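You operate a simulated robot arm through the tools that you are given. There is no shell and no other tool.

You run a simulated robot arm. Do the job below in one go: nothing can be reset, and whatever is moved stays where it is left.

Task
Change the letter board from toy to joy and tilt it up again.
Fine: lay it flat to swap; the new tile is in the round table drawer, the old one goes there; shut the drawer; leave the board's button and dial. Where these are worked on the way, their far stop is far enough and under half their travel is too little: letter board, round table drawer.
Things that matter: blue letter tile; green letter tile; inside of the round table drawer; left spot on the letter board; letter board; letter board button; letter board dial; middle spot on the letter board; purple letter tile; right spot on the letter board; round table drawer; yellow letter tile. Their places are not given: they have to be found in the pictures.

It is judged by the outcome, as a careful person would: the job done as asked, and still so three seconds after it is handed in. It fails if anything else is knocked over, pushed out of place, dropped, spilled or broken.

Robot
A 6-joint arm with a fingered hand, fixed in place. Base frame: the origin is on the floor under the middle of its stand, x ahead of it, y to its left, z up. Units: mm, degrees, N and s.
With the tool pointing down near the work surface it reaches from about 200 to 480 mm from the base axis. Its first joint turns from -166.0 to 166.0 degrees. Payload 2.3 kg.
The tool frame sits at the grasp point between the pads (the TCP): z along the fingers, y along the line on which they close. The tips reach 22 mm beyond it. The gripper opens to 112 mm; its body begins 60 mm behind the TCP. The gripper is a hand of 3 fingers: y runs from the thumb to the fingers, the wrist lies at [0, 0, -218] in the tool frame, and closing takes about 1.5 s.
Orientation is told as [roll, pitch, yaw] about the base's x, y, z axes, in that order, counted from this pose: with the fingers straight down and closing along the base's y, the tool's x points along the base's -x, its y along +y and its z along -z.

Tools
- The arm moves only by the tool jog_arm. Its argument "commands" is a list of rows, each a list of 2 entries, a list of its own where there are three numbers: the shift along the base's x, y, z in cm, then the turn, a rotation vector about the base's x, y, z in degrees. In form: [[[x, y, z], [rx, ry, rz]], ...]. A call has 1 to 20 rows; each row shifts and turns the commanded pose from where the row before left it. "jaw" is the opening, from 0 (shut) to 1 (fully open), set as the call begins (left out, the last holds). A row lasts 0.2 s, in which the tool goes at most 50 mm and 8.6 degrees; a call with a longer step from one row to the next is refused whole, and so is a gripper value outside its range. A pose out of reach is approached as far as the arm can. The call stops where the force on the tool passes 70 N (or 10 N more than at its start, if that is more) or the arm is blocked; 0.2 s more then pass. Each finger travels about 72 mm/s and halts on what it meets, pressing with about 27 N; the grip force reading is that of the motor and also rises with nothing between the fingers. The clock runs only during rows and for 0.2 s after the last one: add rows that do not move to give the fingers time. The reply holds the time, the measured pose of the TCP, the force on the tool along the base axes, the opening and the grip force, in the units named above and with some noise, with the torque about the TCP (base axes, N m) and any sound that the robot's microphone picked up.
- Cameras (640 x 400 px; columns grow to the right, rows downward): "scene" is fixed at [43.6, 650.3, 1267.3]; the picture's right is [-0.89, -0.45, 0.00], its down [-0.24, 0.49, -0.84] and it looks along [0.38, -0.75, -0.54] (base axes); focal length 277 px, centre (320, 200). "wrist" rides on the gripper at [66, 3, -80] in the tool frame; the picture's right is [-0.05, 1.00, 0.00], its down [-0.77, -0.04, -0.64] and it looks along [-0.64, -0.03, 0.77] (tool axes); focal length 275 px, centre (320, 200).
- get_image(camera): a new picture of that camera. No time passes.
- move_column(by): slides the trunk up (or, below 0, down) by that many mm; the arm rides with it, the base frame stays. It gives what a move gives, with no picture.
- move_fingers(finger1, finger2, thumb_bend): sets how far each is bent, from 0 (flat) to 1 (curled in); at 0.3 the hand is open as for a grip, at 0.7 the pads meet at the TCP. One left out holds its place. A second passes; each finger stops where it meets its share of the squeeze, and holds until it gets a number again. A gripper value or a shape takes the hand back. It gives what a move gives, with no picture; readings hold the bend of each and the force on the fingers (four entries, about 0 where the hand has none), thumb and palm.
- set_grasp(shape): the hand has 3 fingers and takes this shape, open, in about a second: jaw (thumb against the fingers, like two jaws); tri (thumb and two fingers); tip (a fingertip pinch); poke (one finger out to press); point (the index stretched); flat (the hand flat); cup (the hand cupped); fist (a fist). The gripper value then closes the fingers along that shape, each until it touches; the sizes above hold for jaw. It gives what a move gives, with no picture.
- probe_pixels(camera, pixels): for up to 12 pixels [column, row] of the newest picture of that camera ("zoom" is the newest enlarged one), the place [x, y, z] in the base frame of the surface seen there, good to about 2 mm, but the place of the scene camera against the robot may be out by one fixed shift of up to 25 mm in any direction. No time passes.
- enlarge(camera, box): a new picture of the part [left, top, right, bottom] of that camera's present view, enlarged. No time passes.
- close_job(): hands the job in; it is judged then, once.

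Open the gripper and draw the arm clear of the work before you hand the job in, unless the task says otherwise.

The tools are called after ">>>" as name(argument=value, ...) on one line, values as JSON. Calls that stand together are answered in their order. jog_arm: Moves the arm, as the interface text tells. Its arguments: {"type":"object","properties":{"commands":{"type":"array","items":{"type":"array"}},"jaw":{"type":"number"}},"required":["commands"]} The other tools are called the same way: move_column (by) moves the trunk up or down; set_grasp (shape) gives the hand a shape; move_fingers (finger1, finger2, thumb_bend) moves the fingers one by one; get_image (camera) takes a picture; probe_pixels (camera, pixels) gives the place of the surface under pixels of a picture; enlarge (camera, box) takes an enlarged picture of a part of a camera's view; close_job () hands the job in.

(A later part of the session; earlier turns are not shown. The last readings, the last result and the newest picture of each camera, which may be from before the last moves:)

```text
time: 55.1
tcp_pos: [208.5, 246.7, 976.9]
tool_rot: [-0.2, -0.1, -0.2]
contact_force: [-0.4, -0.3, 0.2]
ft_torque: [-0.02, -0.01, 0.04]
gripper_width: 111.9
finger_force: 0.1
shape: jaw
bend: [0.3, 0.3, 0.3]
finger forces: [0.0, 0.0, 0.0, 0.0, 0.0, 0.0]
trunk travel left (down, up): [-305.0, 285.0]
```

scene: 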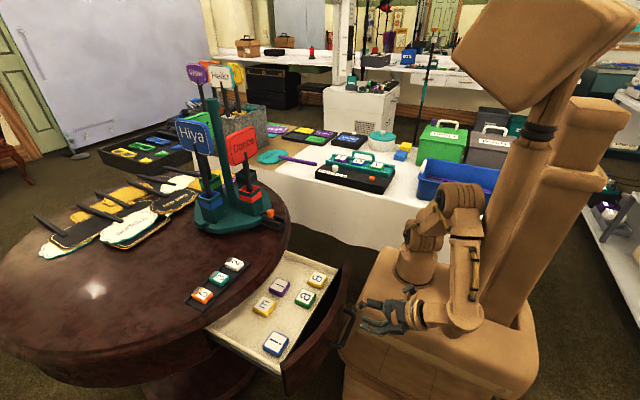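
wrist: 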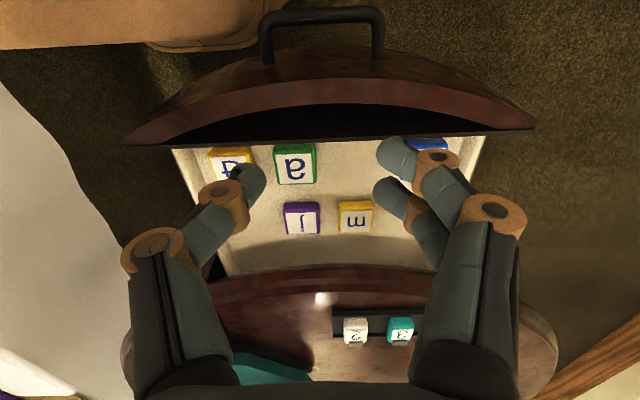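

Now I sweep to the board with yaw turning to -90.

>>> jog_arm(commands=[[[1.2, -3.5, -0.1], [0, 0, -7.5]], [[1.2, -3.5, -0.1], [0, 0, -7.5]], [[1.2, -3.5, -0.1], [0, 0, -7.5]], [[1.2, -3.5, -0.1], [0, 0, -7.5]], [[1.2, -3.5, -0.1], [0, 0, -7.5]], [[1.5, -3.5, -0.2], [0, 0, -7.5]], [[1.5, -3.5, -0.2], [0, 0, -7.5]], [[1.5, -3.5, -0.2], [0, 0, -7.5]], [[1.5, -3.5, -0.2], [0, 0, -7.5]], [[1.5, -3.5, -0.2], [0, 0, -7.5]], [[1.5, -3.5, -0.2], [0, 0, -7.5]], [[1.5, -3.5, -0.2], [0, 0, -7.5]]], jaw=0.5)

>>> get_image(camera="wrist")

```text
time: 57.7
tcp_pos: [375.3, -175.8, 954.2]
tool_rot: [-0.2, 0.1, -90.3]
contact_force: [0.4, 0.3, -0.4]
ft_torque: [-0.01, 0.01, 0.0]
gripper_width: 56.5
finger_force: 0.1
shape: jaw
bend: [0.72, 0.72, 0.7]
finger forces: [0.0, 0.1, 0.0, 0.1, 0.0, 0.1]
trunk travel left (down, up): [-305.0, 285.0]
```

```text
taken
```

wrist: 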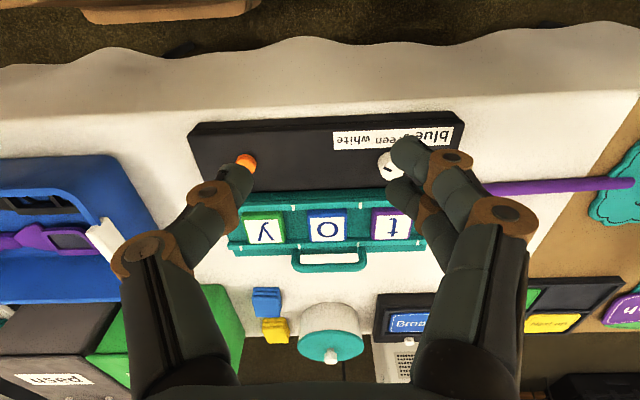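

The board lies flat with t at (390,225). I zoom in and probe its exact position.

>>> enlarge(camera="wrist", box=[280, 160, 440, 280])

>>> probe_pixels(camera="wrist", pixels=[[378, 215], [385, 230], [400, 238], [374, 240], [408, 240], [358, 228], [327, 228], [265, 230], [385, 250], [330, 250], [385, 205], [418, 235]])

```text
3.33 times, centred on (360, 220) of wrist
```

zoom: 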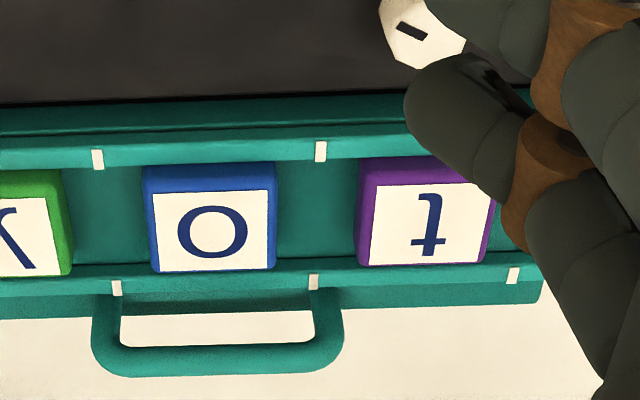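

```text
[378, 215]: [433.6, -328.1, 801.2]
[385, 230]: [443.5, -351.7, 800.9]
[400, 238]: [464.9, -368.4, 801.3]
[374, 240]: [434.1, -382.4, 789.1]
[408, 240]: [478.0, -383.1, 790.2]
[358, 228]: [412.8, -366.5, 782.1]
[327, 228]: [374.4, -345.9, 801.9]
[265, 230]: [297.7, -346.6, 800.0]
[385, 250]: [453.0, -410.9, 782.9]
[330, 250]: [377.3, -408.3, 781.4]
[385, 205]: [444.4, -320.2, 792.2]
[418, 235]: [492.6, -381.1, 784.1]
```

t's centre is about (452,-347.5), top z=801, between rails at y≈-320 and -382. I try a tilted hover pose above it to test reach.

>>> jog_arm(commands=[[[0.9, -2.1, -0.8], [-7, 0, 0]], [[0.9, -2.1, -0.8], [-7, 0, 0]], [[0.9, -2.1, -0.8], [-7, 0, 0]], [[1.0, -2.1, -0.8], [-7, 0, 0]], [[1.0, -2.1, -0.8], [-7, 0, 0]], [[1.0, -2.2, -0.8], [-7, 0, 0]], [[1.0, -2.2, -0.8], [0, -6.5, 0]], [[1.0, -2.2, -0.8], [0, -6.5, 0]]], jaw=0.53)

>>> get_image(camera="wrist")

>>> enlarge(camera="scene", box=[290, 90, 450, 210])

```text
time: 59.5
tcp_pos: [450.3, -345.1, 895.3]
tool_rot: [17.3, -40.7, -101.7]
contact_force: [0.1, 0.0, 0.1]
ft_torque: [0.02, 0.0, 0.02]
gripper_width: 59.3
finger_force: 0.0
shape: jaw
bend: [0.72, 0.72, 0.7]
finger forces: [0.1, 0.0, 0.0, 0.1, 0.0, 0.1]
trunk travel left (down, up): [-305.0, 285.0]
```

```text
taken
```

wrist: 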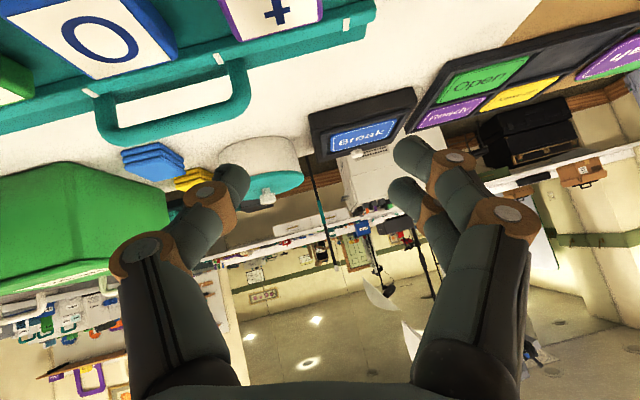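

```text
3.33 times, centred on (370, 150) of scene
```

zoom: 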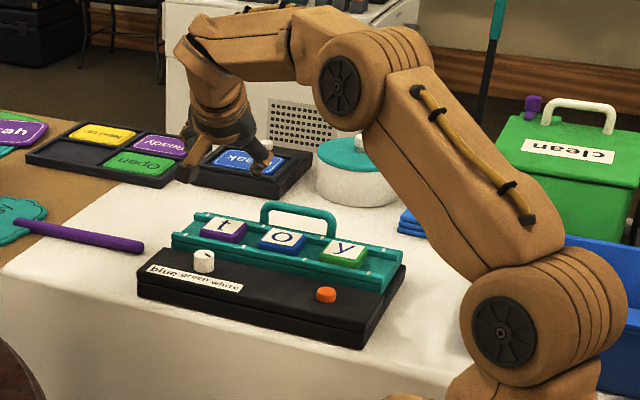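

Reached without any reach warning. I lower the hand and reduce the sideways tilt (a from 13° to 8°) to level thumb and fingers.

>>> jog_arm(commands=[[[0, -0.05, -1.2], [0, 2.5, 0]], [[0.05, -0.05, -1.2], [0, 2.5, 0]], [[0.05, -0.05, -1.2], [0, 0, 0]], [[0.05, -0.05, -1.2], [0, 0, 0]]])

>>> get_image(camera="wrist")

>>> enlarge(camera="scene", box=[300, 110, 420, 200])

```text
time: 60.5
tcp_pos: [451.8, -346.4, 846.3]
tool_rot: [10.8, -41.6, -97.4]
contact_force: [-0.4, 1.3, -0.4]
ft_torque: [0.01, -0.01, 0.01]
gripper_width: 58.7
finger_force: 0.0
shape: jaw
bend: [0.72, 0.72, 0.7]
finger forces: [0.1, 0.1, 0.1, 0.0, 0.1, 0.1]
trunk travel left (down, up): [-305.0, 285.0]
```

```text
taken
```

wrist: 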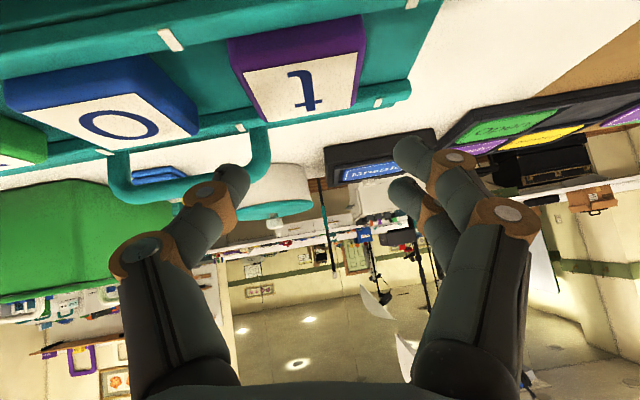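

```text
4.44 times, centred on (360, 155) of scene
```

zoom: 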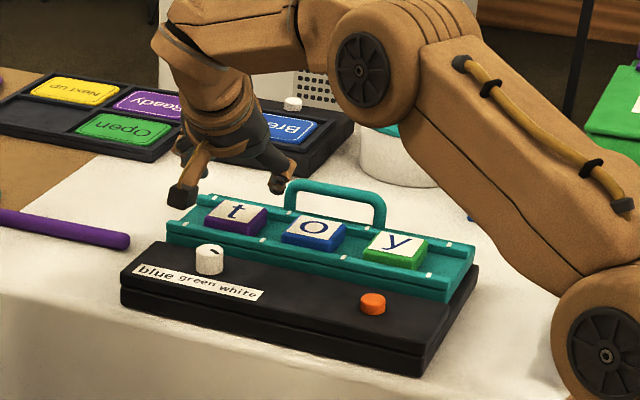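

The pose is reachable. Before descending I check the camera box's clearance over the dial by probing it in the scene view (box at zoom (183,195), dial at (210,258)).

>>> probe_pixels(camera="zoom", pixels=[[183, 195], [180, 188], [192, 203], [175, 203], [196, 190], [210, 250], [210, 262], [276, 187], [183, 150], [240, 212], [270, 180], [208, 248]])

>>> enlarge(camera="scene", box=[330, 130, 380, 180])

```text
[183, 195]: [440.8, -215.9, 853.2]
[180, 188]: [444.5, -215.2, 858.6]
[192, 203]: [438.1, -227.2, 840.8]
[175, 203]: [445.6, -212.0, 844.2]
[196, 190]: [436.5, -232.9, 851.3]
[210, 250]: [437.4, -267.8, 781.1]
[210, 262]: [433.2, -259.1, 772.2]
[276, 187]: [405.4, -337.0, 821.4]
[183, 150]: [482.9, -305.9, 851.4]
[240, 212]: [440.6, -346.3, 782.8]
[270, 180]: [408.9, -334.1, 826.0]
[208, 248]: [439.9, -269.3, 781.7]
```

```text
8.00 times, centred on (355, 155) of scene
```

zoom: 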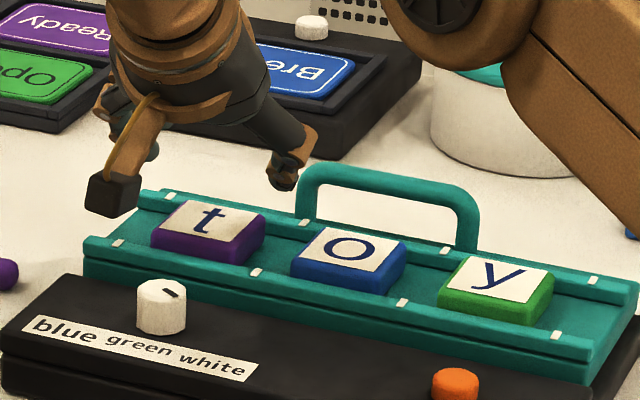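

Box bottom will stay ~18 mm above the dial. I shift to have the finger pads centred on the tile (TCP y≈-338) and descend to z≈818 first.

>>> jog_arm(commands=[[[-0.1, 0.4, -0.4], [0, 0, 0]], [[-0.1, 0.4, -0.8], [0, 0, 0]], [[0, 0.05, -0.8], [0, 0, 0]], [[0, 0, -0.8], [0, 0, 0]]])

>>> get_image(camera="wrist")

>>> enlarge(camera="scene", box=[320, 130, 380, 180])

```text
time: 61.5
tcp_pos: [449.9, -336.4, 817.9]
tool_rot: [10.7, -41.6, -97.2]
contact_force: [-0.1, 0.1, 0.4]
ft_torque: [0.01, 0.0, 0.0]
gripper_width: 59.1
finger_force: 0.0
shape: jaw
bend: [0.72, 0.72, 0.7]
finger forces: [0.0, 0.1, 0.0, 0.0, 0.0, 0.0]
trunk travel left (down, up): [-305.0, 285.0]
```

```text
taken
```

wrist: 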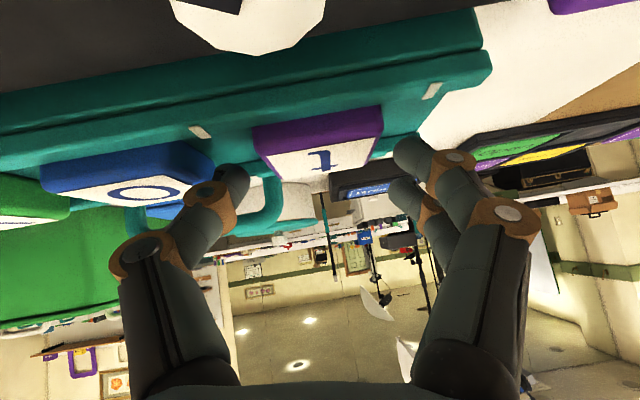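

```text
8.00 times, centred on (350, 155) of scene
```

zoom: 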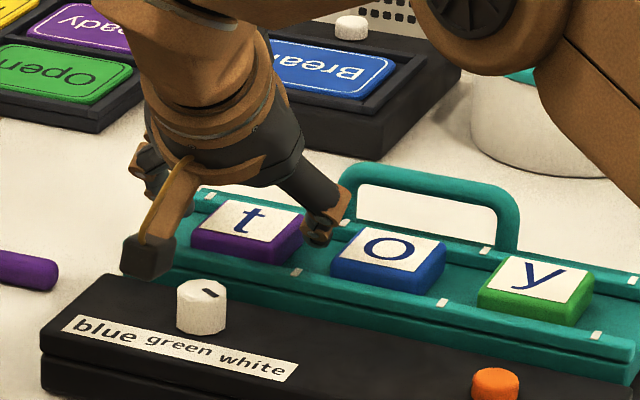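

The tile (255–380 px) is centred between thumb (248) and fingers (395). I descend the last 12 mm in small rows.

>>> jog_arm(commands=[[[0, 0, -0.4], [0, 0, 0]], [[0, -0.05, -0.4], [0, 0, 0]], [[0, -0.05, -0.4], [0, 0, 0]]])

>>> get_image(camera="wrist")

>>> enlarge(camera="scene", box=[320, 130, 380, 180])

```text
time: 62.3
tcp_pos: [449.6, -337.2, 807.4]
tool_rot: [10.7, -41.5, -97.3]
contact_force: [-0.4, 0.0, 3.7]
ft_torque: [-0.06, 0.13, -0.03]
gripper_width: 58.8
finger_force: 0.0
shape: jaw
bend: [0.72, 0.72, 0.7]
finger forces: [0.0, 0.0, 0.0, 0.0, 3.6, 0.0]
trunk travel left (down, up): [-305.0, 285.0]
```

```text
taken
```

wrist: 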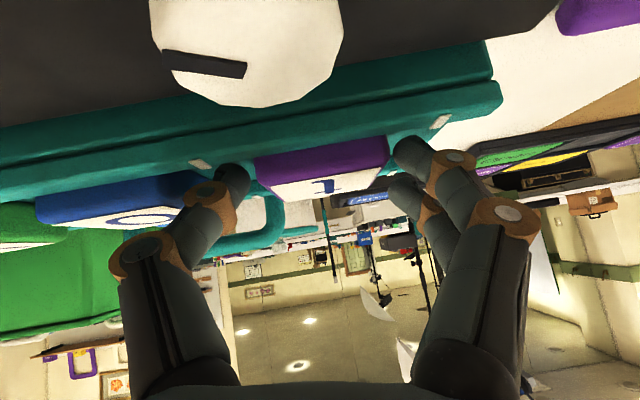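

```text
8.00 times, centred on (350, 155) of scene
```

zoom: 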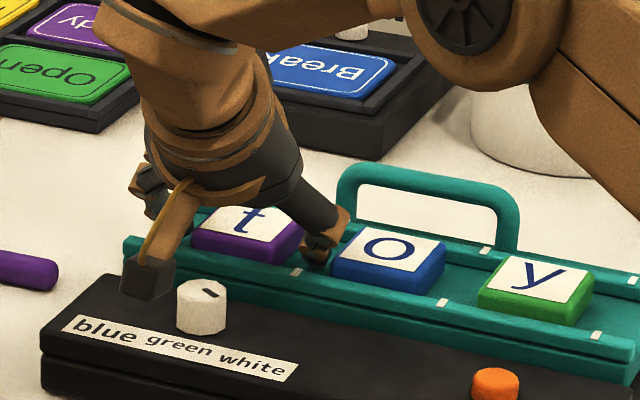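

The thumb tip just touches the panel (3.6 N). I lift 1 mm and close on the tile.

>>> jog_arm(commands=[[[0, 0, 0.12], [0, 0, 0]], [[0, 0, 0], [0, 0, 0]], [[0, 0, 0], [0, 0, 0]], [[0, 0, 0], [0, 0, 0]]], jaw=0.28)

>>> get_image(camera="wrist")

>>> enlarge(camera="scene", box=[320, 130, 380, 180])

```text
time: 63.3
tcp_pos: [449.7, -338.0, 808.0]
tool_rot: [10.9, -41.7, -97.3]
contact_force: [-0.2, 0.0, 0.3]
ft_torque: [-0.02, -0.03, -0.01]
gripper_width: 40.2
finger_force: 26.9
shape: jaw
bend: [0.73, 0.74, 0.7]
finger forces: [12.7, 12.2, 0.0, 0.0, 24.2, 0.0]
trunk travel left (down, up): [-305.0, 285.0]
```

```text
taken
```

wrist: 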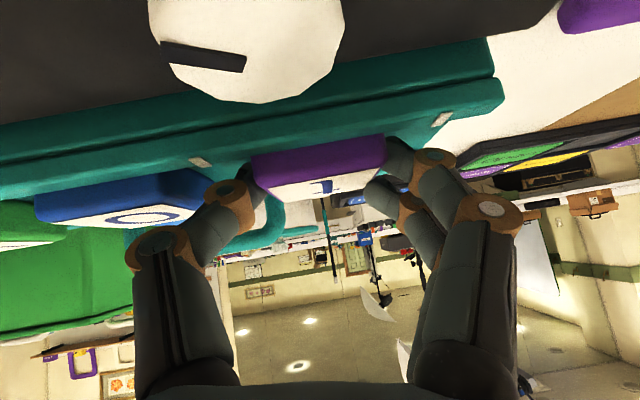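

```text
8.00 times, centred on (350, 155) of scene
```

zoom: 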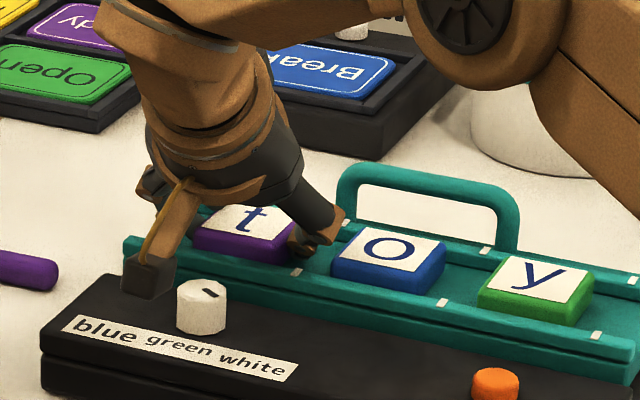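

Firm grip on the tile (12.7/12.2/24.2 N, width 40 mm). I lift straight up.

>>> jog_arm(commands=[[[0, 0, 0.5], [0, 0, 0]], [[0, 0, 1.0], [0, 0, 0]], [[0, 0, 1.0], [0, 0, 0]], [[0, 0, 1.5], [0, 0, 0]], [[0, 0, 2.0], [0, 0, 0]]])

>>> get_image(camera="wrist")

>>> enlarge(camera="scene", box=[310, 100, 400, 190])

```text
time: 64.5
tcp_pos: [449.1, -338.5, 865.6]
tool_rot: [10.7, -41.6, -97.4]
contact_force: [0.1, -0.5, 0.4]
ft_torque: [-0.02, -0.01, -0.01]
gripper_width: 40.1
finger_force: 26.5
shape: jaw
bend: [0.73, 0.74, 0.7]
finger forces: [12.8, 12.1, 0.0, 0.0, 24.1, 0.0]
trunk travel left (down, up): [-305.0, 285.0]
```

```text
taken
```

wrist: 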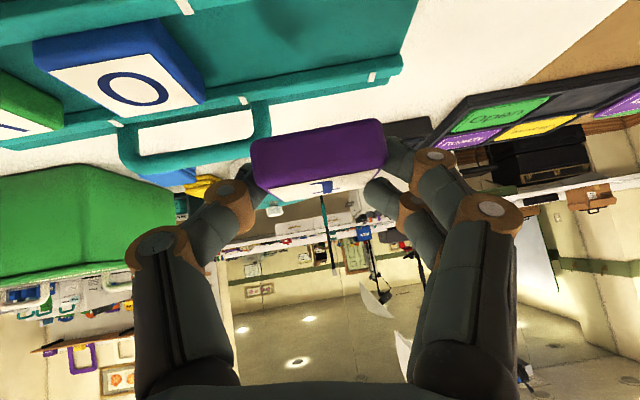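

```text
4.44 times, centred on (355, 145) of scene
```

zoom: 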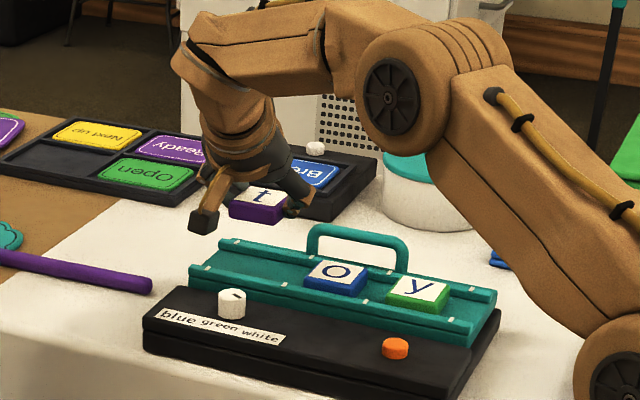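

Tile t is held level. I retract toward the robot before swinging around, to stay clear of the sign stand on the round table.

>>> jog_arm(commands=[[[-1.5, 1.5, 0.8], [0, 0, 0]], [[-1.8, 1.8, 0.6], [0, 0, 0]], [[-1.8, 1.8, 0.5], [0, 0, 0]], [[-1.8, 1.8, 0.4], [0, 0, 0]], [[-1.8, 1.8, 0.4], [0, 0, 0]], [[-1.8, 1.8, 0.4], [0, 0, 0]], [[-1.8, 1.8, 0.3], [0, 0, 0]], [[-1.6, 1.6, 0.2], [0, 0, 0]]])

>>> jog_arm(commands=[[[0.5, 3.3, 0], [0, 0, 7.5]], [[0.5, 3.3, 0], [0, 0, 7.5]], [[0.5, 3.3, 0], [0, 0, 7.5]], [[0.5, 3.3, 0], [0, 0, 7.5]], [[0.5, 3.3, 0], [0, 0, 7.5]], [[0.5, 3.3, 0], [0, 0, 7.5]], [[-0.2, 3.3, 0], [0, 0, 7.5]], [[-0.2, 3.3, 0], [0, 0, 7.5]], [[-0.2, 3.3, 0], [0, 0, 7.5]], [[-0.2, 3.3, 0], [0, 0, 7.5]], [[-0.2, 3.3, 0], [0, 0, 7.5]], [[-0.2, 3.3, 0], [0, 0, 7.5]]])

>>> get_image(camera="wrist")

>>> get_image(camera="scene")

```text
time: 66.3
tcp_pos: [311.7, -197.8, 903.2]
tool_rot: [10.6, -41.5, -97.4]
contact_force: [0.3, 0.9, -0.6]
ft_torque: [-0.04, -0.02, 0.0]
gripper_width: 40.2
finger_force: 26.6
shape: jaw
bend: [0.73, 0.74, 0.7]
finger forces: [12.9, 11.9, 0.0, 0.0, 24.1, 0.0]
trunk travel left (down, up): [-305.0, 285.0]
```

```text
time: 68.9
tcp_pos: [329.3, 197.3, 900.6]
tool_rot: [10.7, -41.7, -7.3]
contact_force: [-0.4, 0.5, -0.4]
ft_torque: [-0.01, -0.01, 0.03]
gripper_width: 39.6
finger_force: 27.4
shape: jaw
bend: [0.73, 0.74, 0.7]
finger forces: [13.0, 11.3, 0.1, 0.0, 24.1, 0.0]
trunk travel left (down, up): [-305.0, 285.0]
```

```text
taken
```

wrist: 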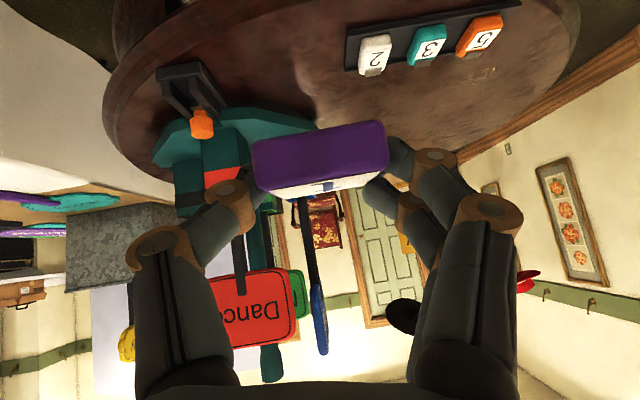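

```text
taken
```

scene: 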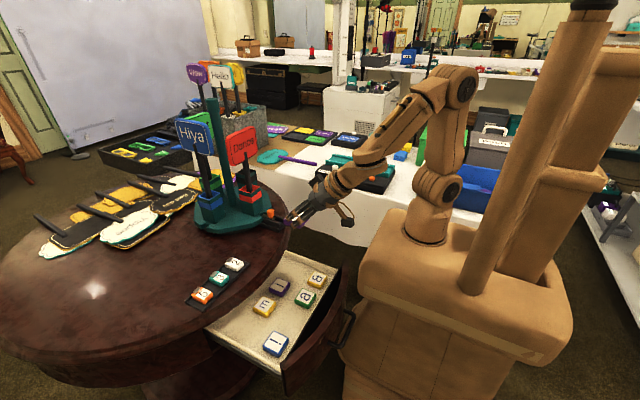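

t is still held firmly. I move over the right part of the drawer and lower the trunk 160 mm.

>>> jog_arm(commands=[[[0.5, 3.6, 0], [0, 0, 0]], [[0.5, 3.7, 0], [0, 0, 0]], [[0.5, 3.7, 0], [0, 0, 0]], [[0.5, 3.7, 0], [0, 0, 0]]])

>>> move_column(by=-160)

>>> get_image(camera="wrist")

>>> enlarge(camera="scene", box=[190, 210, 380, 390])

```text
time: 69.9
tcp_pos: [349.0, 344.8, 902.1]
tool_rot: [10.6, -41.5, -7.3]
contact_force: [-0.2, 1.0, 0.4]
ft_torque: [0.0, -0.01, -0.01]
gripper_width: 39.4
finger_force: 27.2
shape: jaw
bend: [0.73, 0.74, 0.7]
finger forces: [13.0, 11.2, 0.0, 0.0, 24.3, 0.0]
trunk travel left (down, up): [-305.0, 285.0]
```

```text
time: 71.8
tcp_pos: [349.5, 342.7, 743.5]
tool_rot: [10.7, -41.5, -7.3]
contact_force: [-0.4, 0.8, -0.6]
ft_torque: [-0.02, 0.01, -0.05]
gripper_width: 39.9
finger_force: 26.5
shape: jaw
bend: [0.73, 0.74, 0.7]
finger forces: [13.1, 11.4, 0.0, 0.0, 24.1, 0.1]
trunk travel left (down, up): [-145.0, 445.0]
```

```text
taken
```

wrist: 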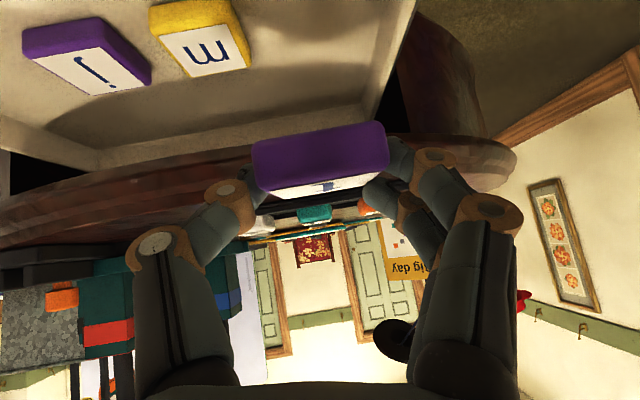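

```text
2.22 times, centred on (285, 300) of scene
```

zoom: 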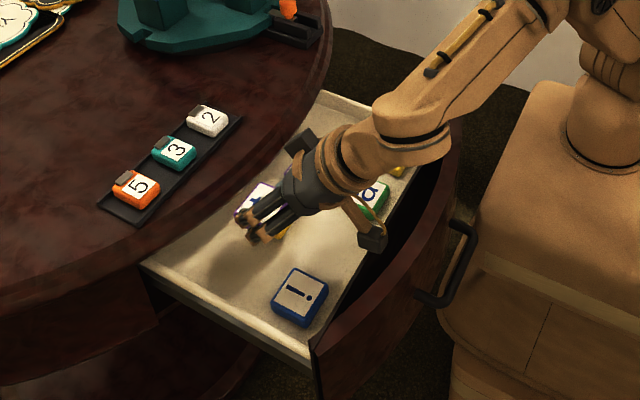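

From this view I probe the drawer's right wall, the floor, m's edge and the rim for clearances at the chosen spot.

>>> probe_pixels(camera="wrist", pixels=[[400, 20], [385, 70], [370, 60], [360, 85], [350, 30], [248, 55], [240, 30], [150, 180], [220, 165], [300, 110], [420, 140], [230, 60]])

```text
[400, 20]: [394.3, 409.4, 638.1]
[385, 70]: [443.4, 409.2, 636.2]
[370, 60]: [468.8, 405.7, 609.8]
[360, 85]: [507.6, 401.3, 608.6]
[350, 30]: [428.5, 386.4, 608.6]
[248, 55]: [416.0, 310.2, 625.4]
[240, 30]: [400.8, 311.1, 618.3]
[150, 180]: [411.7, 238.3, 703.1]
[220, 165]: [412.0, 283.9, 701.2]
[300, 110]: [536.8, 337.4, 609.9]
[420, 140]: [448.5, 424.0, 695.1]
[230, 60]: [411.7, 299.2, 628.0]
```

Space between m (edge y≈310) and the wall (y≈406) fits t centred at y≈357. I descend in front of the rim first to z≈676.

>>> jog_arm(commands=[[[0.6, 0.3, -1.1], [0, 0, 0]], [[0.6, 0.3, -1.1], [0, 0, 0]], [[0.6, 0.3, -1.1], [0, 0, 0]], [[0.6, 0.35, -1.1], [0, 0, 0]], [[0, 0, -1.2], [0, 0, 0]], [[0, 0, -1.2], [0, 0, 0]]])

>>> get_image(camera="wrist")

>>> enlarge(camera="scene", box=[200, 230, 360, 390])

```text
time: 73.2
tcp_pos: [375.0, 354.8, 674.5]
tool_rot: [10.7, -41.5, -7.3]
contact_force: [0.2, 0.0, -1.3]
ft_torque: [0.01, 0.01, 0.0]
gripper_width: 39.7
finger_force: 26.9
shape: jaw
bend: [0.73, 0.74, 0.7]
finger forces: [13.1, 11.2, 0.0, 0.0, 24.1, 0.0]
trunk travel left (down, up): [-145.0, 445.0]
```

```text
taken
```

wrist: 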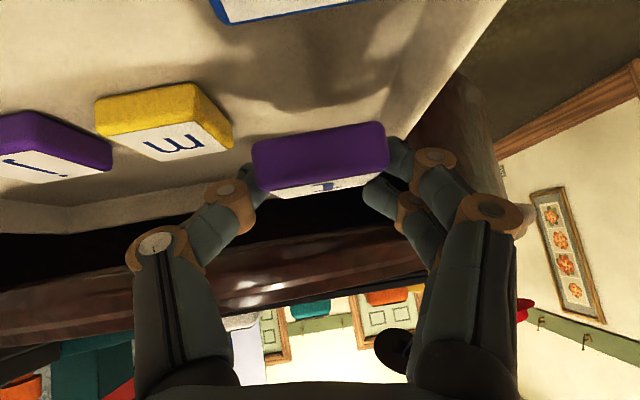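

```text
2.50 times, centred on (280, 310) of scene
```

zoom: 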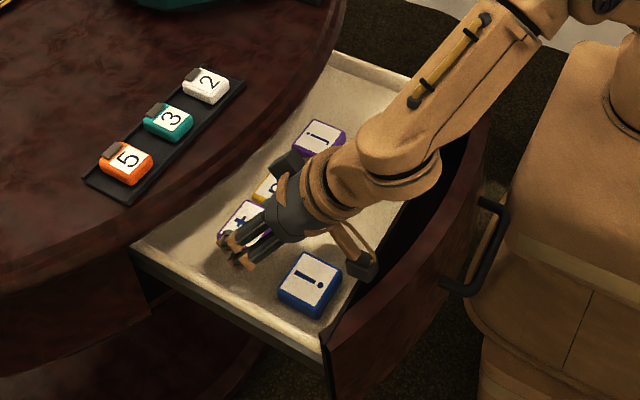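

Clear so far: the tile is below the rim level and the camera box is inside the drawer front. I shift 12 mm in +x and lower toward the floor.

>>> jog_arm(commands=[[[0.6, 0, 0], [0, 0, 0]], [[0.6, 0, -0.2], [0, 0, 0]], [[0, 0, -0.9], [0, 0, 0]], [[0, 0, -0.9], [0, 0, 0]], [[0, 0, -0.9], [0, 0, 0]], [[0, 0, -0.6], [0, 0, 0]]])

>>> get_image(camera="wrist")

>>> enlarge(camera="scene", box=[200, 230, 360, 390])

```text
time: 74.6
tcp_pos: [383.0, 354.8, 640.5]
tool_rot: [10.6, -41.5, -7.2]
contact_force: [0.4, 0.1, -0.8]
ft_torque: [0.02, -0.02, 0.01]
gripper_width: 39.8
finger_force: 27.1
shape: jaw
bend: [0.73, 0.74, 0.7]
finger forces: [13.0, 11.2, 0.0, 0.0, 24.1, 0.1]
trunk travel left (down, up): [-145.0, 445.0]
```

```text
taken
```

wrist: 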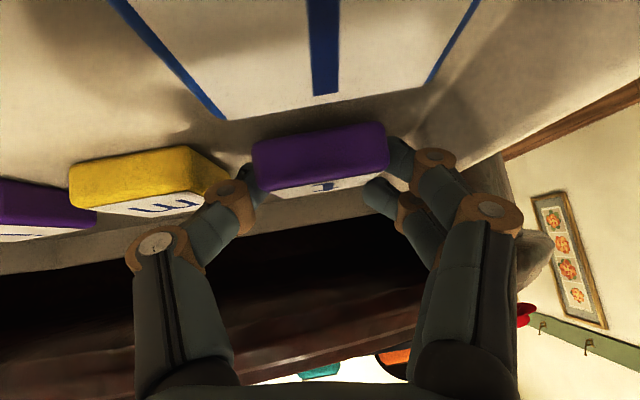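

```text
2.50 times, centred on (280, 310) of scene
```

zoom: 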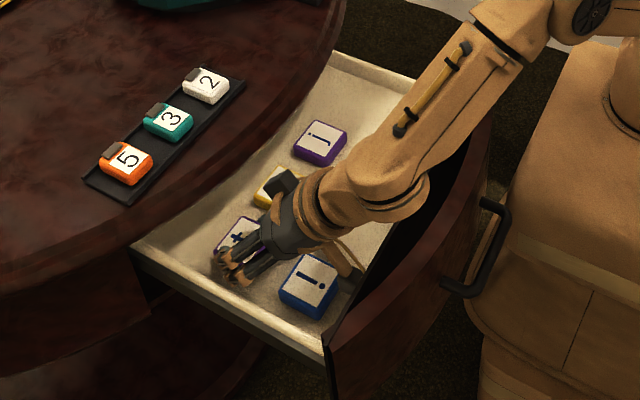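

About 6 mm to go. I lower gently until contact.

>>> jog_arm(commands=[[[0.1, 0, -0.2], [0, 0, 0]], [[0, 0, -0.2], [0, 0, 0]], [[0, 0, -0.15], [0, 0, 0]]])

```text
time: 75.4
tcp_pos: [387.0, 355.7, 634.2]
tool_rot: [10.7, -41.6, -7.4]
contact_force: [-0.2, 0.1, 2.5]
ft_torque: [0.05, -0.06, 0.09]
gripper_width: 39.8
finger_force: 27.4
shape: jaw
bend: [0.73, 0.74, 0.7]
finger forces: [14.0, 12.9, 0.0, 0.1, 24.1, 0.1]
trunk travel left (down, up): [-145.0, 445.0]
```

Contact at 2.5 N: t rests on the floor. I open just enough (to ~52 mm) with a 1 mm lift.

>>> jog_arm(commands=[[[0, 0, 0.1], [0, 0, 0]], [[0, 0, 0], [0, 0, 0]], [[0, 0, 0], [0, 0, 0]]], jaw=0.46)

>>> get_image(camera="wrist")

```text
time: 76.2
tcp_pos: [386.6, 355.6, 636.2]
tool_rot: [10.6, -41.6, -7.3]
contact_force: [0.3, 0.0, -0.7]
ft_torque: [0.01, 0.01, -0.02]
gripper_width: 51.1
finger_force: 0.0
shape: jaw
bend: [0.73, 0.73, 0.7]
finger forces: [0.0, 0.0, 0.0, 0.0, 0.0, 0.1]
trunk travel left (down, up): [-145.0, 445.0]
```

```text
taken
```

wrist: 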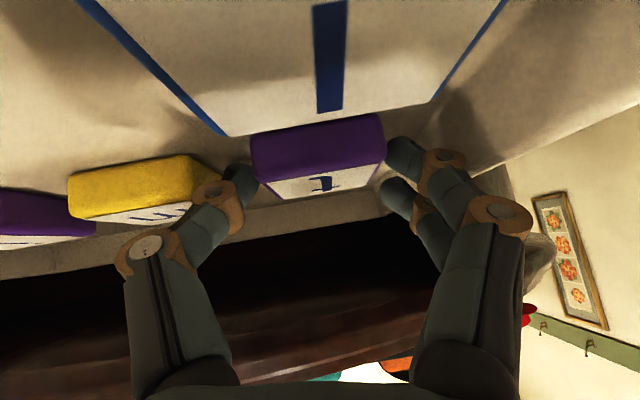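

Released cleanly. I rise, back off from the rim and move over to j.

>>> jog_arm(commands=[[[0, 0, 0.6], [0, 0, 0]], [[0, 0, 1.2], [0, 0, 0]], [[0, 0, 1.2], [0, 0, 0]], [[0, 0, 0.9], [0, 0, 0]], [[-1.0, 0, 0.8], [0, 0, 0]], [[-1.0, 0, 1.5], [0, 0, 0]], [[0, 0, 2], [0, 0, 0]], [[0, 0, 2], [0, 0, 0]], [[0, -3.6, 0], [0, 0, 0]], [[0, -3.6, 0], [0, 0, 0]], [[0, -3.6, 0], [0, 0, 0]], [[0, -3.6, 0], [0, 0, 0]]], jaw=0.53)

>>> get_image(camera="wrist")

>>> enlarge(camera="scene", box=[200, 230, 360, 390])

```text
time: 78.8
tcp_pos: [367.1, 210.7, 737.5]
tool_rot: [10.8, -41.5, -7.4]
contact_force: [0.1, -0.1, 0.6]
ft_torque: [0.03, 0.04, 0.02]
gripper_width: 58.9
finger_force: 0.1
shape: jaw
bend: [0.72, 0.72, 0.7]
finger forces: [0.0, 0.0, 0.0, 0.1, 0.0, 0.0]
trunk travel left (down, up): [-145.0, 445.0]
```

```text
taken
```

wrist: 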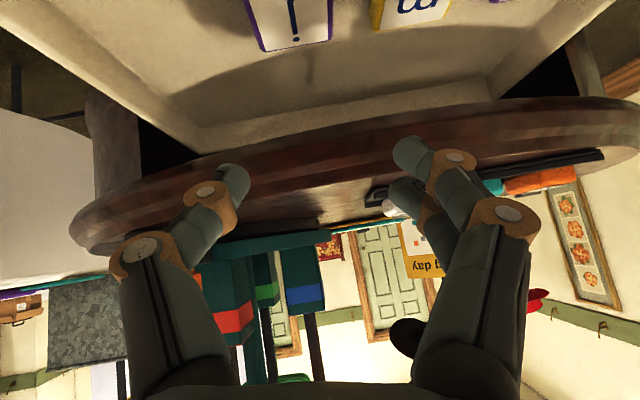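

```text
2.50 times, centred on (280, 310) of scene
```

zoom: 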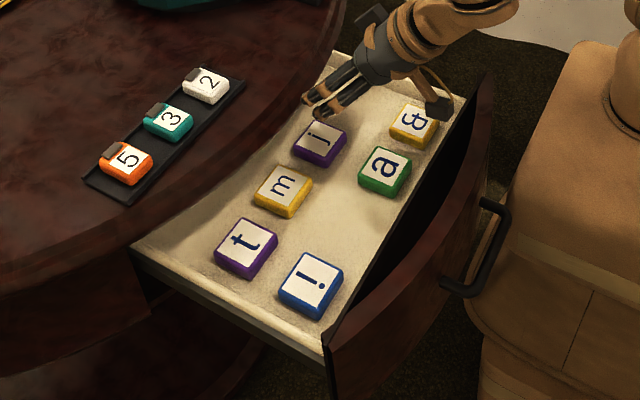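

t now lies flat in the drawer beside m. I probe j from here to refine its position before descending.

>>> probe_pixels(camera="wrist", pixels=[[265, 47], [328, 37], [292, 20], [252, 5], [333, 5], [376, 20], [445, 10], [290, 150], [290, 175], [300, 100], [262, 30], [330, 20]])

```text
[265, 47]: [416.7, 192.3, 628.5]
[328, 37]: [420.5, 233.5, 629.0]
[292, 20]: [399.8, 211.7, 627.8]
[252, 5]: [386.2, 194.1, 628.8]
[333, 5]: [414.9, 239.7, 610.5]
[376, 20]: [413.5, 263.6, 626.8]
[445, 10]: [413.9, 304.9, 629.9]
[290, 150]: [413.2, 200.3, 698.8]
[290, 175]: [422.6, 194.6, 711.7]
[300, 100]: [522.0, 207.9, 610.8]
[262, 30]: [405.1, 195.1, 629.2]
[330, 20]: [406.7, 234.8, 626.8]
```

j's centre is (399.5,213.5), slightly rotated. I descend in front of the rim to z≈674.

>>> jog_arm(commands=[[[0.1, 0, -1.3], [0, 0, 0]], [[0.1, 0, -1.3], [0, 0, 0]], [[0.1, 0.05, -1.3], [0, 0, 0]], [[0, 0, -1.3], [0, 0, 0]], [[0, 0, -1.1], [0, 0, 0]]])

>>> get_image(camera="wrist")

```text
time: 80.0
tcp_pos: [369.6, 211.4, 674.5]
tool_rot: [10.8, -41.6, -7.3]
contact_force: [0.3, -0.1, -0.4]
ft_torque: [-0.02, 0.0, 0.01]
gripper_width: 59.1
finger_force: 0.1
shape: jaw
bend: [0.72, 0.72, 0.7]
finger forces: [0.0, 0.0, 0.0, 0.0, 0.0, 0.0]
trunk travel left (down, up): [-145.0, 445.0]
```

```text
taken
```

wrist: 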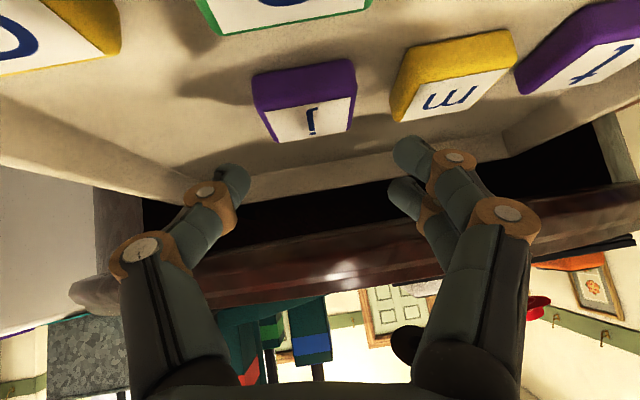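

j appears where expected (it will centre as I descend because of the 8° side tilt). I shift under the rim and go down.

>>> jog_arm(commands=[[[0.7, 0, -0.1], [0, 0, 0]], [[0.7, 0, -0.1], [0, 0, 0]], [[0.7, 0, -0.2], [0, 0, 0]], [[0, 0, -0.9], [0, 0, 0]], [[0, 0, -0.9], [0, 0, 0]], [[0, 0, -0.6], [0, 0, 0]]])

>>> get_image(camera="wrist")

>>> enlarge(camera="scene", box=[220, 240, 340, 350])

```text
time: 81.4
tcp_pos: [390.5, 211.0, 647.3]
tool_rot: [10.7, -41.7, -7.3]
contact_force: [0.0, 0.0, 0.1]
ft_torque: [-0.01, 0.03, -0.03]
gripper_width: 58.7
finger_force: 0.1
shape: jaw
bend: [0.72, 0.72, 0.7]
finger forces: [0.1, 0.1, 0.0, 0.0, 0.1, 0.1]
trunk travel left (down, up): [-145.0, 445.0]
```

```text
taken
```

wrist: 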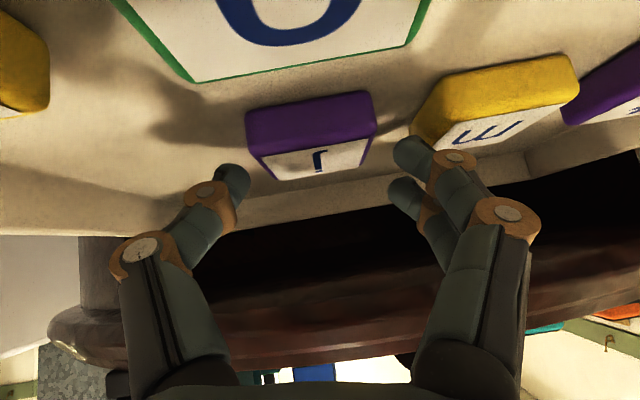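

```text
3.64 times, centred on (280, 295) of scene
```

zoom: 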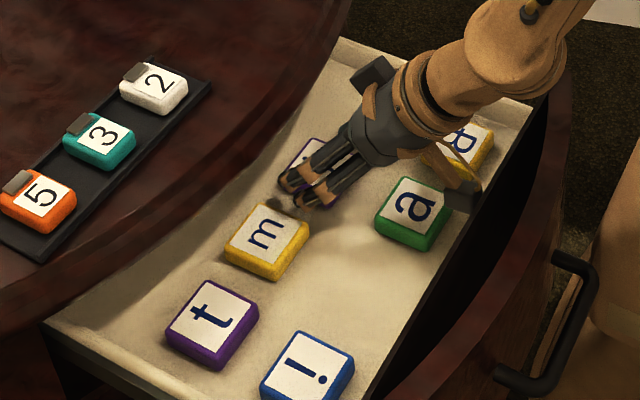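

j (246–375 px) is ~2 mm left of the gap centre, so I shift y by -2 mm while descending the last 12 mm.

>>> jog_arm(commands=[[[0, -0.1, -0.4], [0, 0, 0]], [[0.05, -0.1, -0.4], [0, 0, 0]], [[0, 0, -0.3], [0, 0, 0]]])

>>> get_image(camera="wrist")

```text
time: 82.2
tcp_pos: [390.2, 209.3, 635.9]
tool_rot: [10.7, -41.6, -7.4]
contact_force: [0.4, 0.3, 0.8]
ft_torque: [0.03, -0.02, 0.0]
gripper_width: 58.8
finger_force: 0.0
shape: jaw
bend: [0.72, 0.72, 0.7]
finger forces: [0.1, 0.1, 0.1, 0.0, 0.1, 0.0]
trunk travel left (down, up): [-145.0, 445.0]
```

```text
taken
```

wrist: 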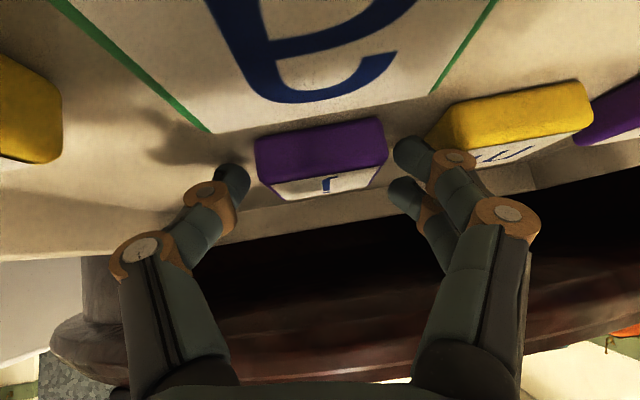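

j (256–387 px) is centred between thumb and fingers. I close the hand.

>>> jog_arm(commands=[[[0, 0, 0], [0, 0, 0]], [[0, 0, 0], [0, 0, 0]], [[0, 0, 0], [0, 0, 0]], [[0, 0, 0], [0, 0, 0]]], jaw=0.28)

>>> get_image(camera="wrist")

```text
time: 83.2
tcp_pos: [389.1, 209.3, 635.5]
tool_rot: [10.6, -41.6, -7.4]
contact_force: [-1.4, 0.7, -0.1]
ft_torque: [0.0, -0.03, 0.06]
gripper_width: 39.7
finger_force: 26.8
shape: jaw
bend: [0.73, 0.73, 0.7]
finger forces: [12.2, 12.2, 0.1, 0.0, 24.1, 0.1]
trunk travel left (down, up): [-145.0, 445.0]
```

```text
taken
```

wrist: 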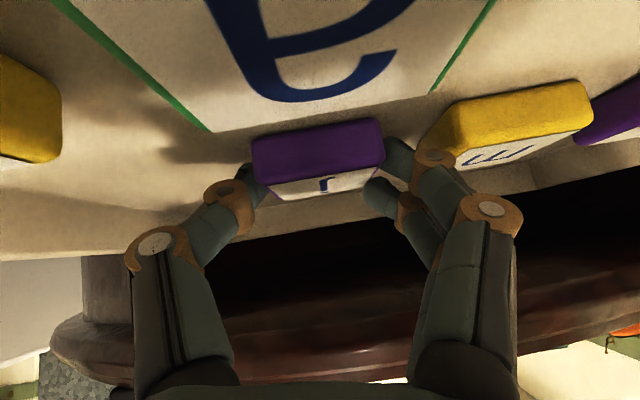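

Firm grip on j (12/12/24 N). I lift it straight, then back out from under the rim and up.

>>> jog_arm(commands=[[[0, 0, 0.5], [0, 0, 0]], [[0, 0, 1.0], [0, 0, 0]], [[0, 0, 1.2], [0, 0, 0]], [[0, 0, 1.2], [0, 0, 0]], [[-0.9, 0, 0.2], [0, 0, 0]], [[-1.0, 0, 0.2], [0, 0, 0]], [[-0.6, 0, 0.8], [0, 0, 0]], [[0, 0, 1.5], [0, 0, 0]], [[0, 0, 2.0], [0, 0, 0]], [[0, 0, 2.0], [0, 0, 0]]])

>>> get_image(camera="wrist")

>>> enlarge(camera="scene", box=[200, 230, 360, 390])

```text
time: 85.4
tcp_pos: [365.4, 208.4, 742.7]
tool_rot: [10.7, -41.6, -7.2]
contact_force: [0.2, 0.3, -1.1]
ft_torque: [-0.01, 0.02, 0.02]
gripper_width: 39.8
finger_force: 26.7
shape: jaw
bend: [0.73, 0.73, 0.7]
finger forces: [12.4, 11.9, 0.0, 0.0, 24.2, 0.0]
trunk travel left (down, up): [-145.0, 445.0]
```

```text
taken
```

wrist: 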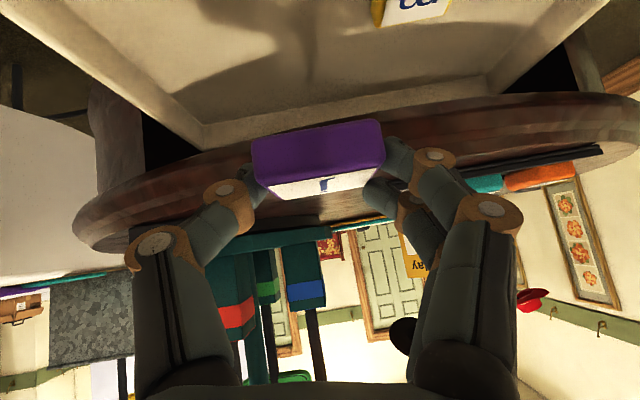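

```text
2.50 times, centred on (280, 310) of scene
```

zoom: 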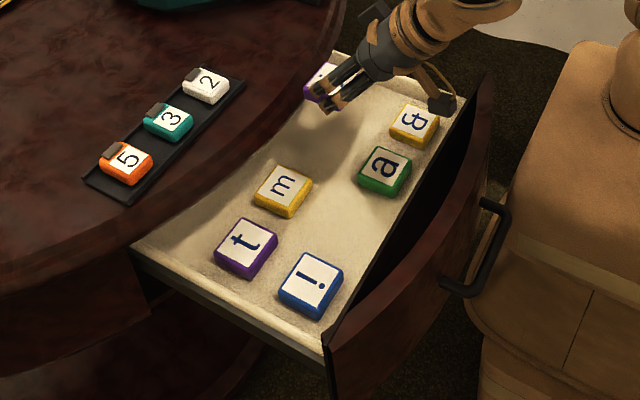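

j is held level. I raise the trunk 160 mm and swing back to the board side, turning yaw by -90 on the way.

>>> move_column(by=160)

>>> jog_arm(commands=[[[-1.8, -0.5, 0], [0, 0, 0]], [[-1.8, -0.6, 0], [0, 0, 0]], [[0.2, -3.3, 0], [0, 0, -7.5]], [[0.2, -3.3, 0], [0, 0, -7.5]], [[0.2, -3.3, 0], [0, 0, -7.5]], [[0.2, -3.3, 0], [0, 0, -7.5]], [[0.2, -3.3, 0], [0, 0, -7.5]], [[0.2, -3.3, 0], [0, 0, -7.5]], [[-0.5, -3.3, 0], [0, 0, -7.5]], [[-0.5, -3.3, 0], [0, 0, -7.5]], [[-0.5, -3.3, 0], [0, 0, -7.5]], [[-0.5, -3.3, 0], [0, 0, -7.5]], [[-0.5, -3.3, 0], [0, 0, -7.5]], [[-0.5, -3.3, 0], [0, 0, -7.5]]])

>>> get_image(camera="scene")

```text
time: 87.2
tcp_pos: [365.2, 209.3, 900.0]
tool_rot: [10.5, -41.6, -7.4]
contact_force: [-0.5, -0.3, 0.2]
ft_torque: [0.0, 0.0, 0.0]
gripper_width: 40.0
finger_force: 26.3
shape: jaw
bend: [0.73, 0.73, 0.7]
finger forces: [12.4, 12.0, 0.1, 0.0, 24.2, 0.1]
trunk travel left (down, up): [-305.0, 285.0]
```

```text
time: 90.2
tcp_pos: [311.2, -200.6, 901.5]
tool_rot: [10.6, -41.5, -97.4]
contact_force: [0.4, 0.2, -0.1]
ft_torque: [0.01, -0.01, 0.02]
gripper_width: 34.0
finger_force: 27.5
shape: jaw
bend: [0.72, 0.78, 0.72]
finger forces: [18.4, 0.1, 0.1, 0.0, 18.5, 0.0]
trunk travel left (down, up): [-305.0, 285.0]
```

```text
taken
```

scene: 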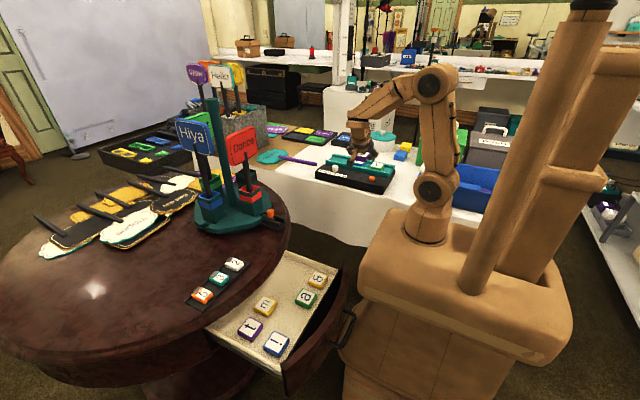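

The grip changed: finger 2 lost contact and the width dropped to 34 mm. I check the wrist view for how j is held.

>>> get_image(camera="wrist")

>>> enlarge(camera="scene", box=[320, 100, 420, 200])

>>> enlarge(camera="wrist", box=[220, 80, 440, 280])

```text
taken
```

wrist: 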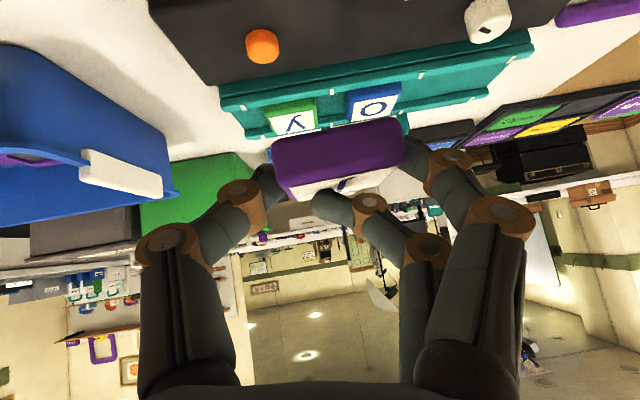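

```text
4.00 times, centred on (370, 150) of scene
```

zoom: 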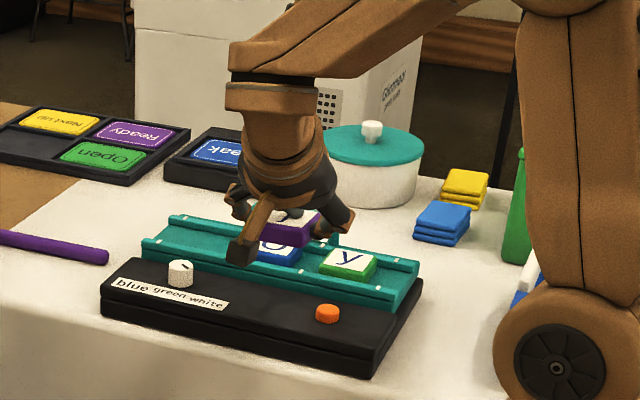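

```text
2.00 times, centred on (330, 180) of wrist
```

zoom: 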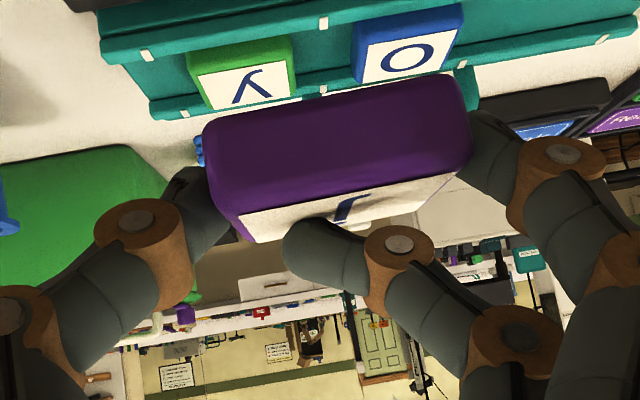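

Finger 2 slipped over the tile's top edge; j is now held between thumb and finger 1. I probe the tile to determine how it is oriented.

>>> probe_pixels(camera="zoom", pixels=[[225, 145], [330, 110], [450, 90], [245, 200], [350, 165], [455, 155], [265, 230], [380, 205], [440, 185], [340, 208], [230, 180], [462, 120]])

```text
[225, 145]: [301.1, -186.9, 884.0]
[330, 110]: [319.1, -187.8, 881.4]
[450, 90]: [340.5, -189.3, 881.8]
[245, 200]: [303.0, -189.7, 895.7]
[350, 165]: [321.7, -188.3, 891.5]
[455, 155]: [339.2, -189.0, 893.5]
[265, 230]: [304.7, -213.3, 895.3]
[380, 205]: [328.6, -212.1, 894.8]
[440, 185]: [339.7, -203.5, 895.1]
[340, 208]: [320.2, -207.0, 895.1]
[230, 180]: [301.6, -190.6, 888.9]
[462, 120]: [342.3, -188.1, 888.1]
```

The tile is still level (top z≈895, 6.4 mm below TCP height) and only shifted ~8 mm toward the fingers. I move gently to hover above the left spot.

>>> jog_arm(commands=[[[0.4, -0.4, 0], [0, 0, 0]], [[0.8, -0.8, 0], [0, 0, 0]], [[1.0, -1.0, -0.1], [0, 0, 0]], [[1.0, -1.0, -0.2], [0, 0, 0]], [[1.0, -1.0, -0.3], [0, 0, 0]], [[1.0, -1.0, -0.3], [0, 0, 0]], [[1.0, -1.1, -0.3], [0, 0, 0]], [[1.0, -1.1, -0.3], [0, 0, 0]], [[1.0, -1.1, -0.3], [0, 0, 0]], [[1.0, -1.1, -0.3], [0, 0, 0]], [[1.0, -1.1, -0.3], [0, 0, 0]], [[1.0, -1.1, -0.3], [0, 0, 0]], [[1.0, -1.0, -0.3], [0, 0, 0]], [[0.6, -0.7, -0.3], [0, 0, 0]], [[0.3, -0.3, -0.2], [0, 0, 0]]])

>>> get_image(camera="wrist")

>>> enlarge(camera="scene", box=[310, 100, 400, 190])

```text
time: 93.4
tcp_pos: [441.9, -336.8, 866.3]
tool_rot: [10.6, -41.5, -97.3]
contact_force: [0.8, 0.6, -0.1]
ft_torque: [-0.02, 0.03, -0.03]
gripper_width: 34.1
finger_force: 26.7
shape: jaw
bend: [0.72, 0.78, 0.72]
finger forces: [18.7, 0.0, 0.0, 0.0, 18.7, 0.0]
trunk travel left (down, up): [-305.0, 285.0]
```

```text
taken
```

wrist: 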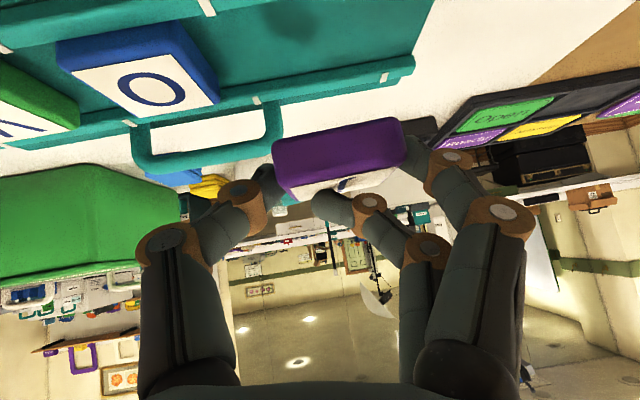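

```text
4.44 times, centred on (355, 145) of scene
```

zoom: 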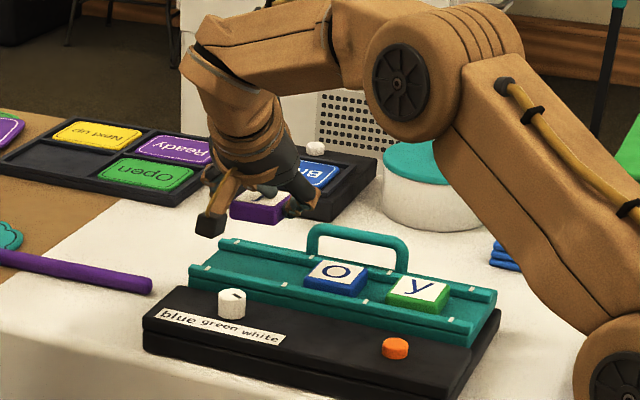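

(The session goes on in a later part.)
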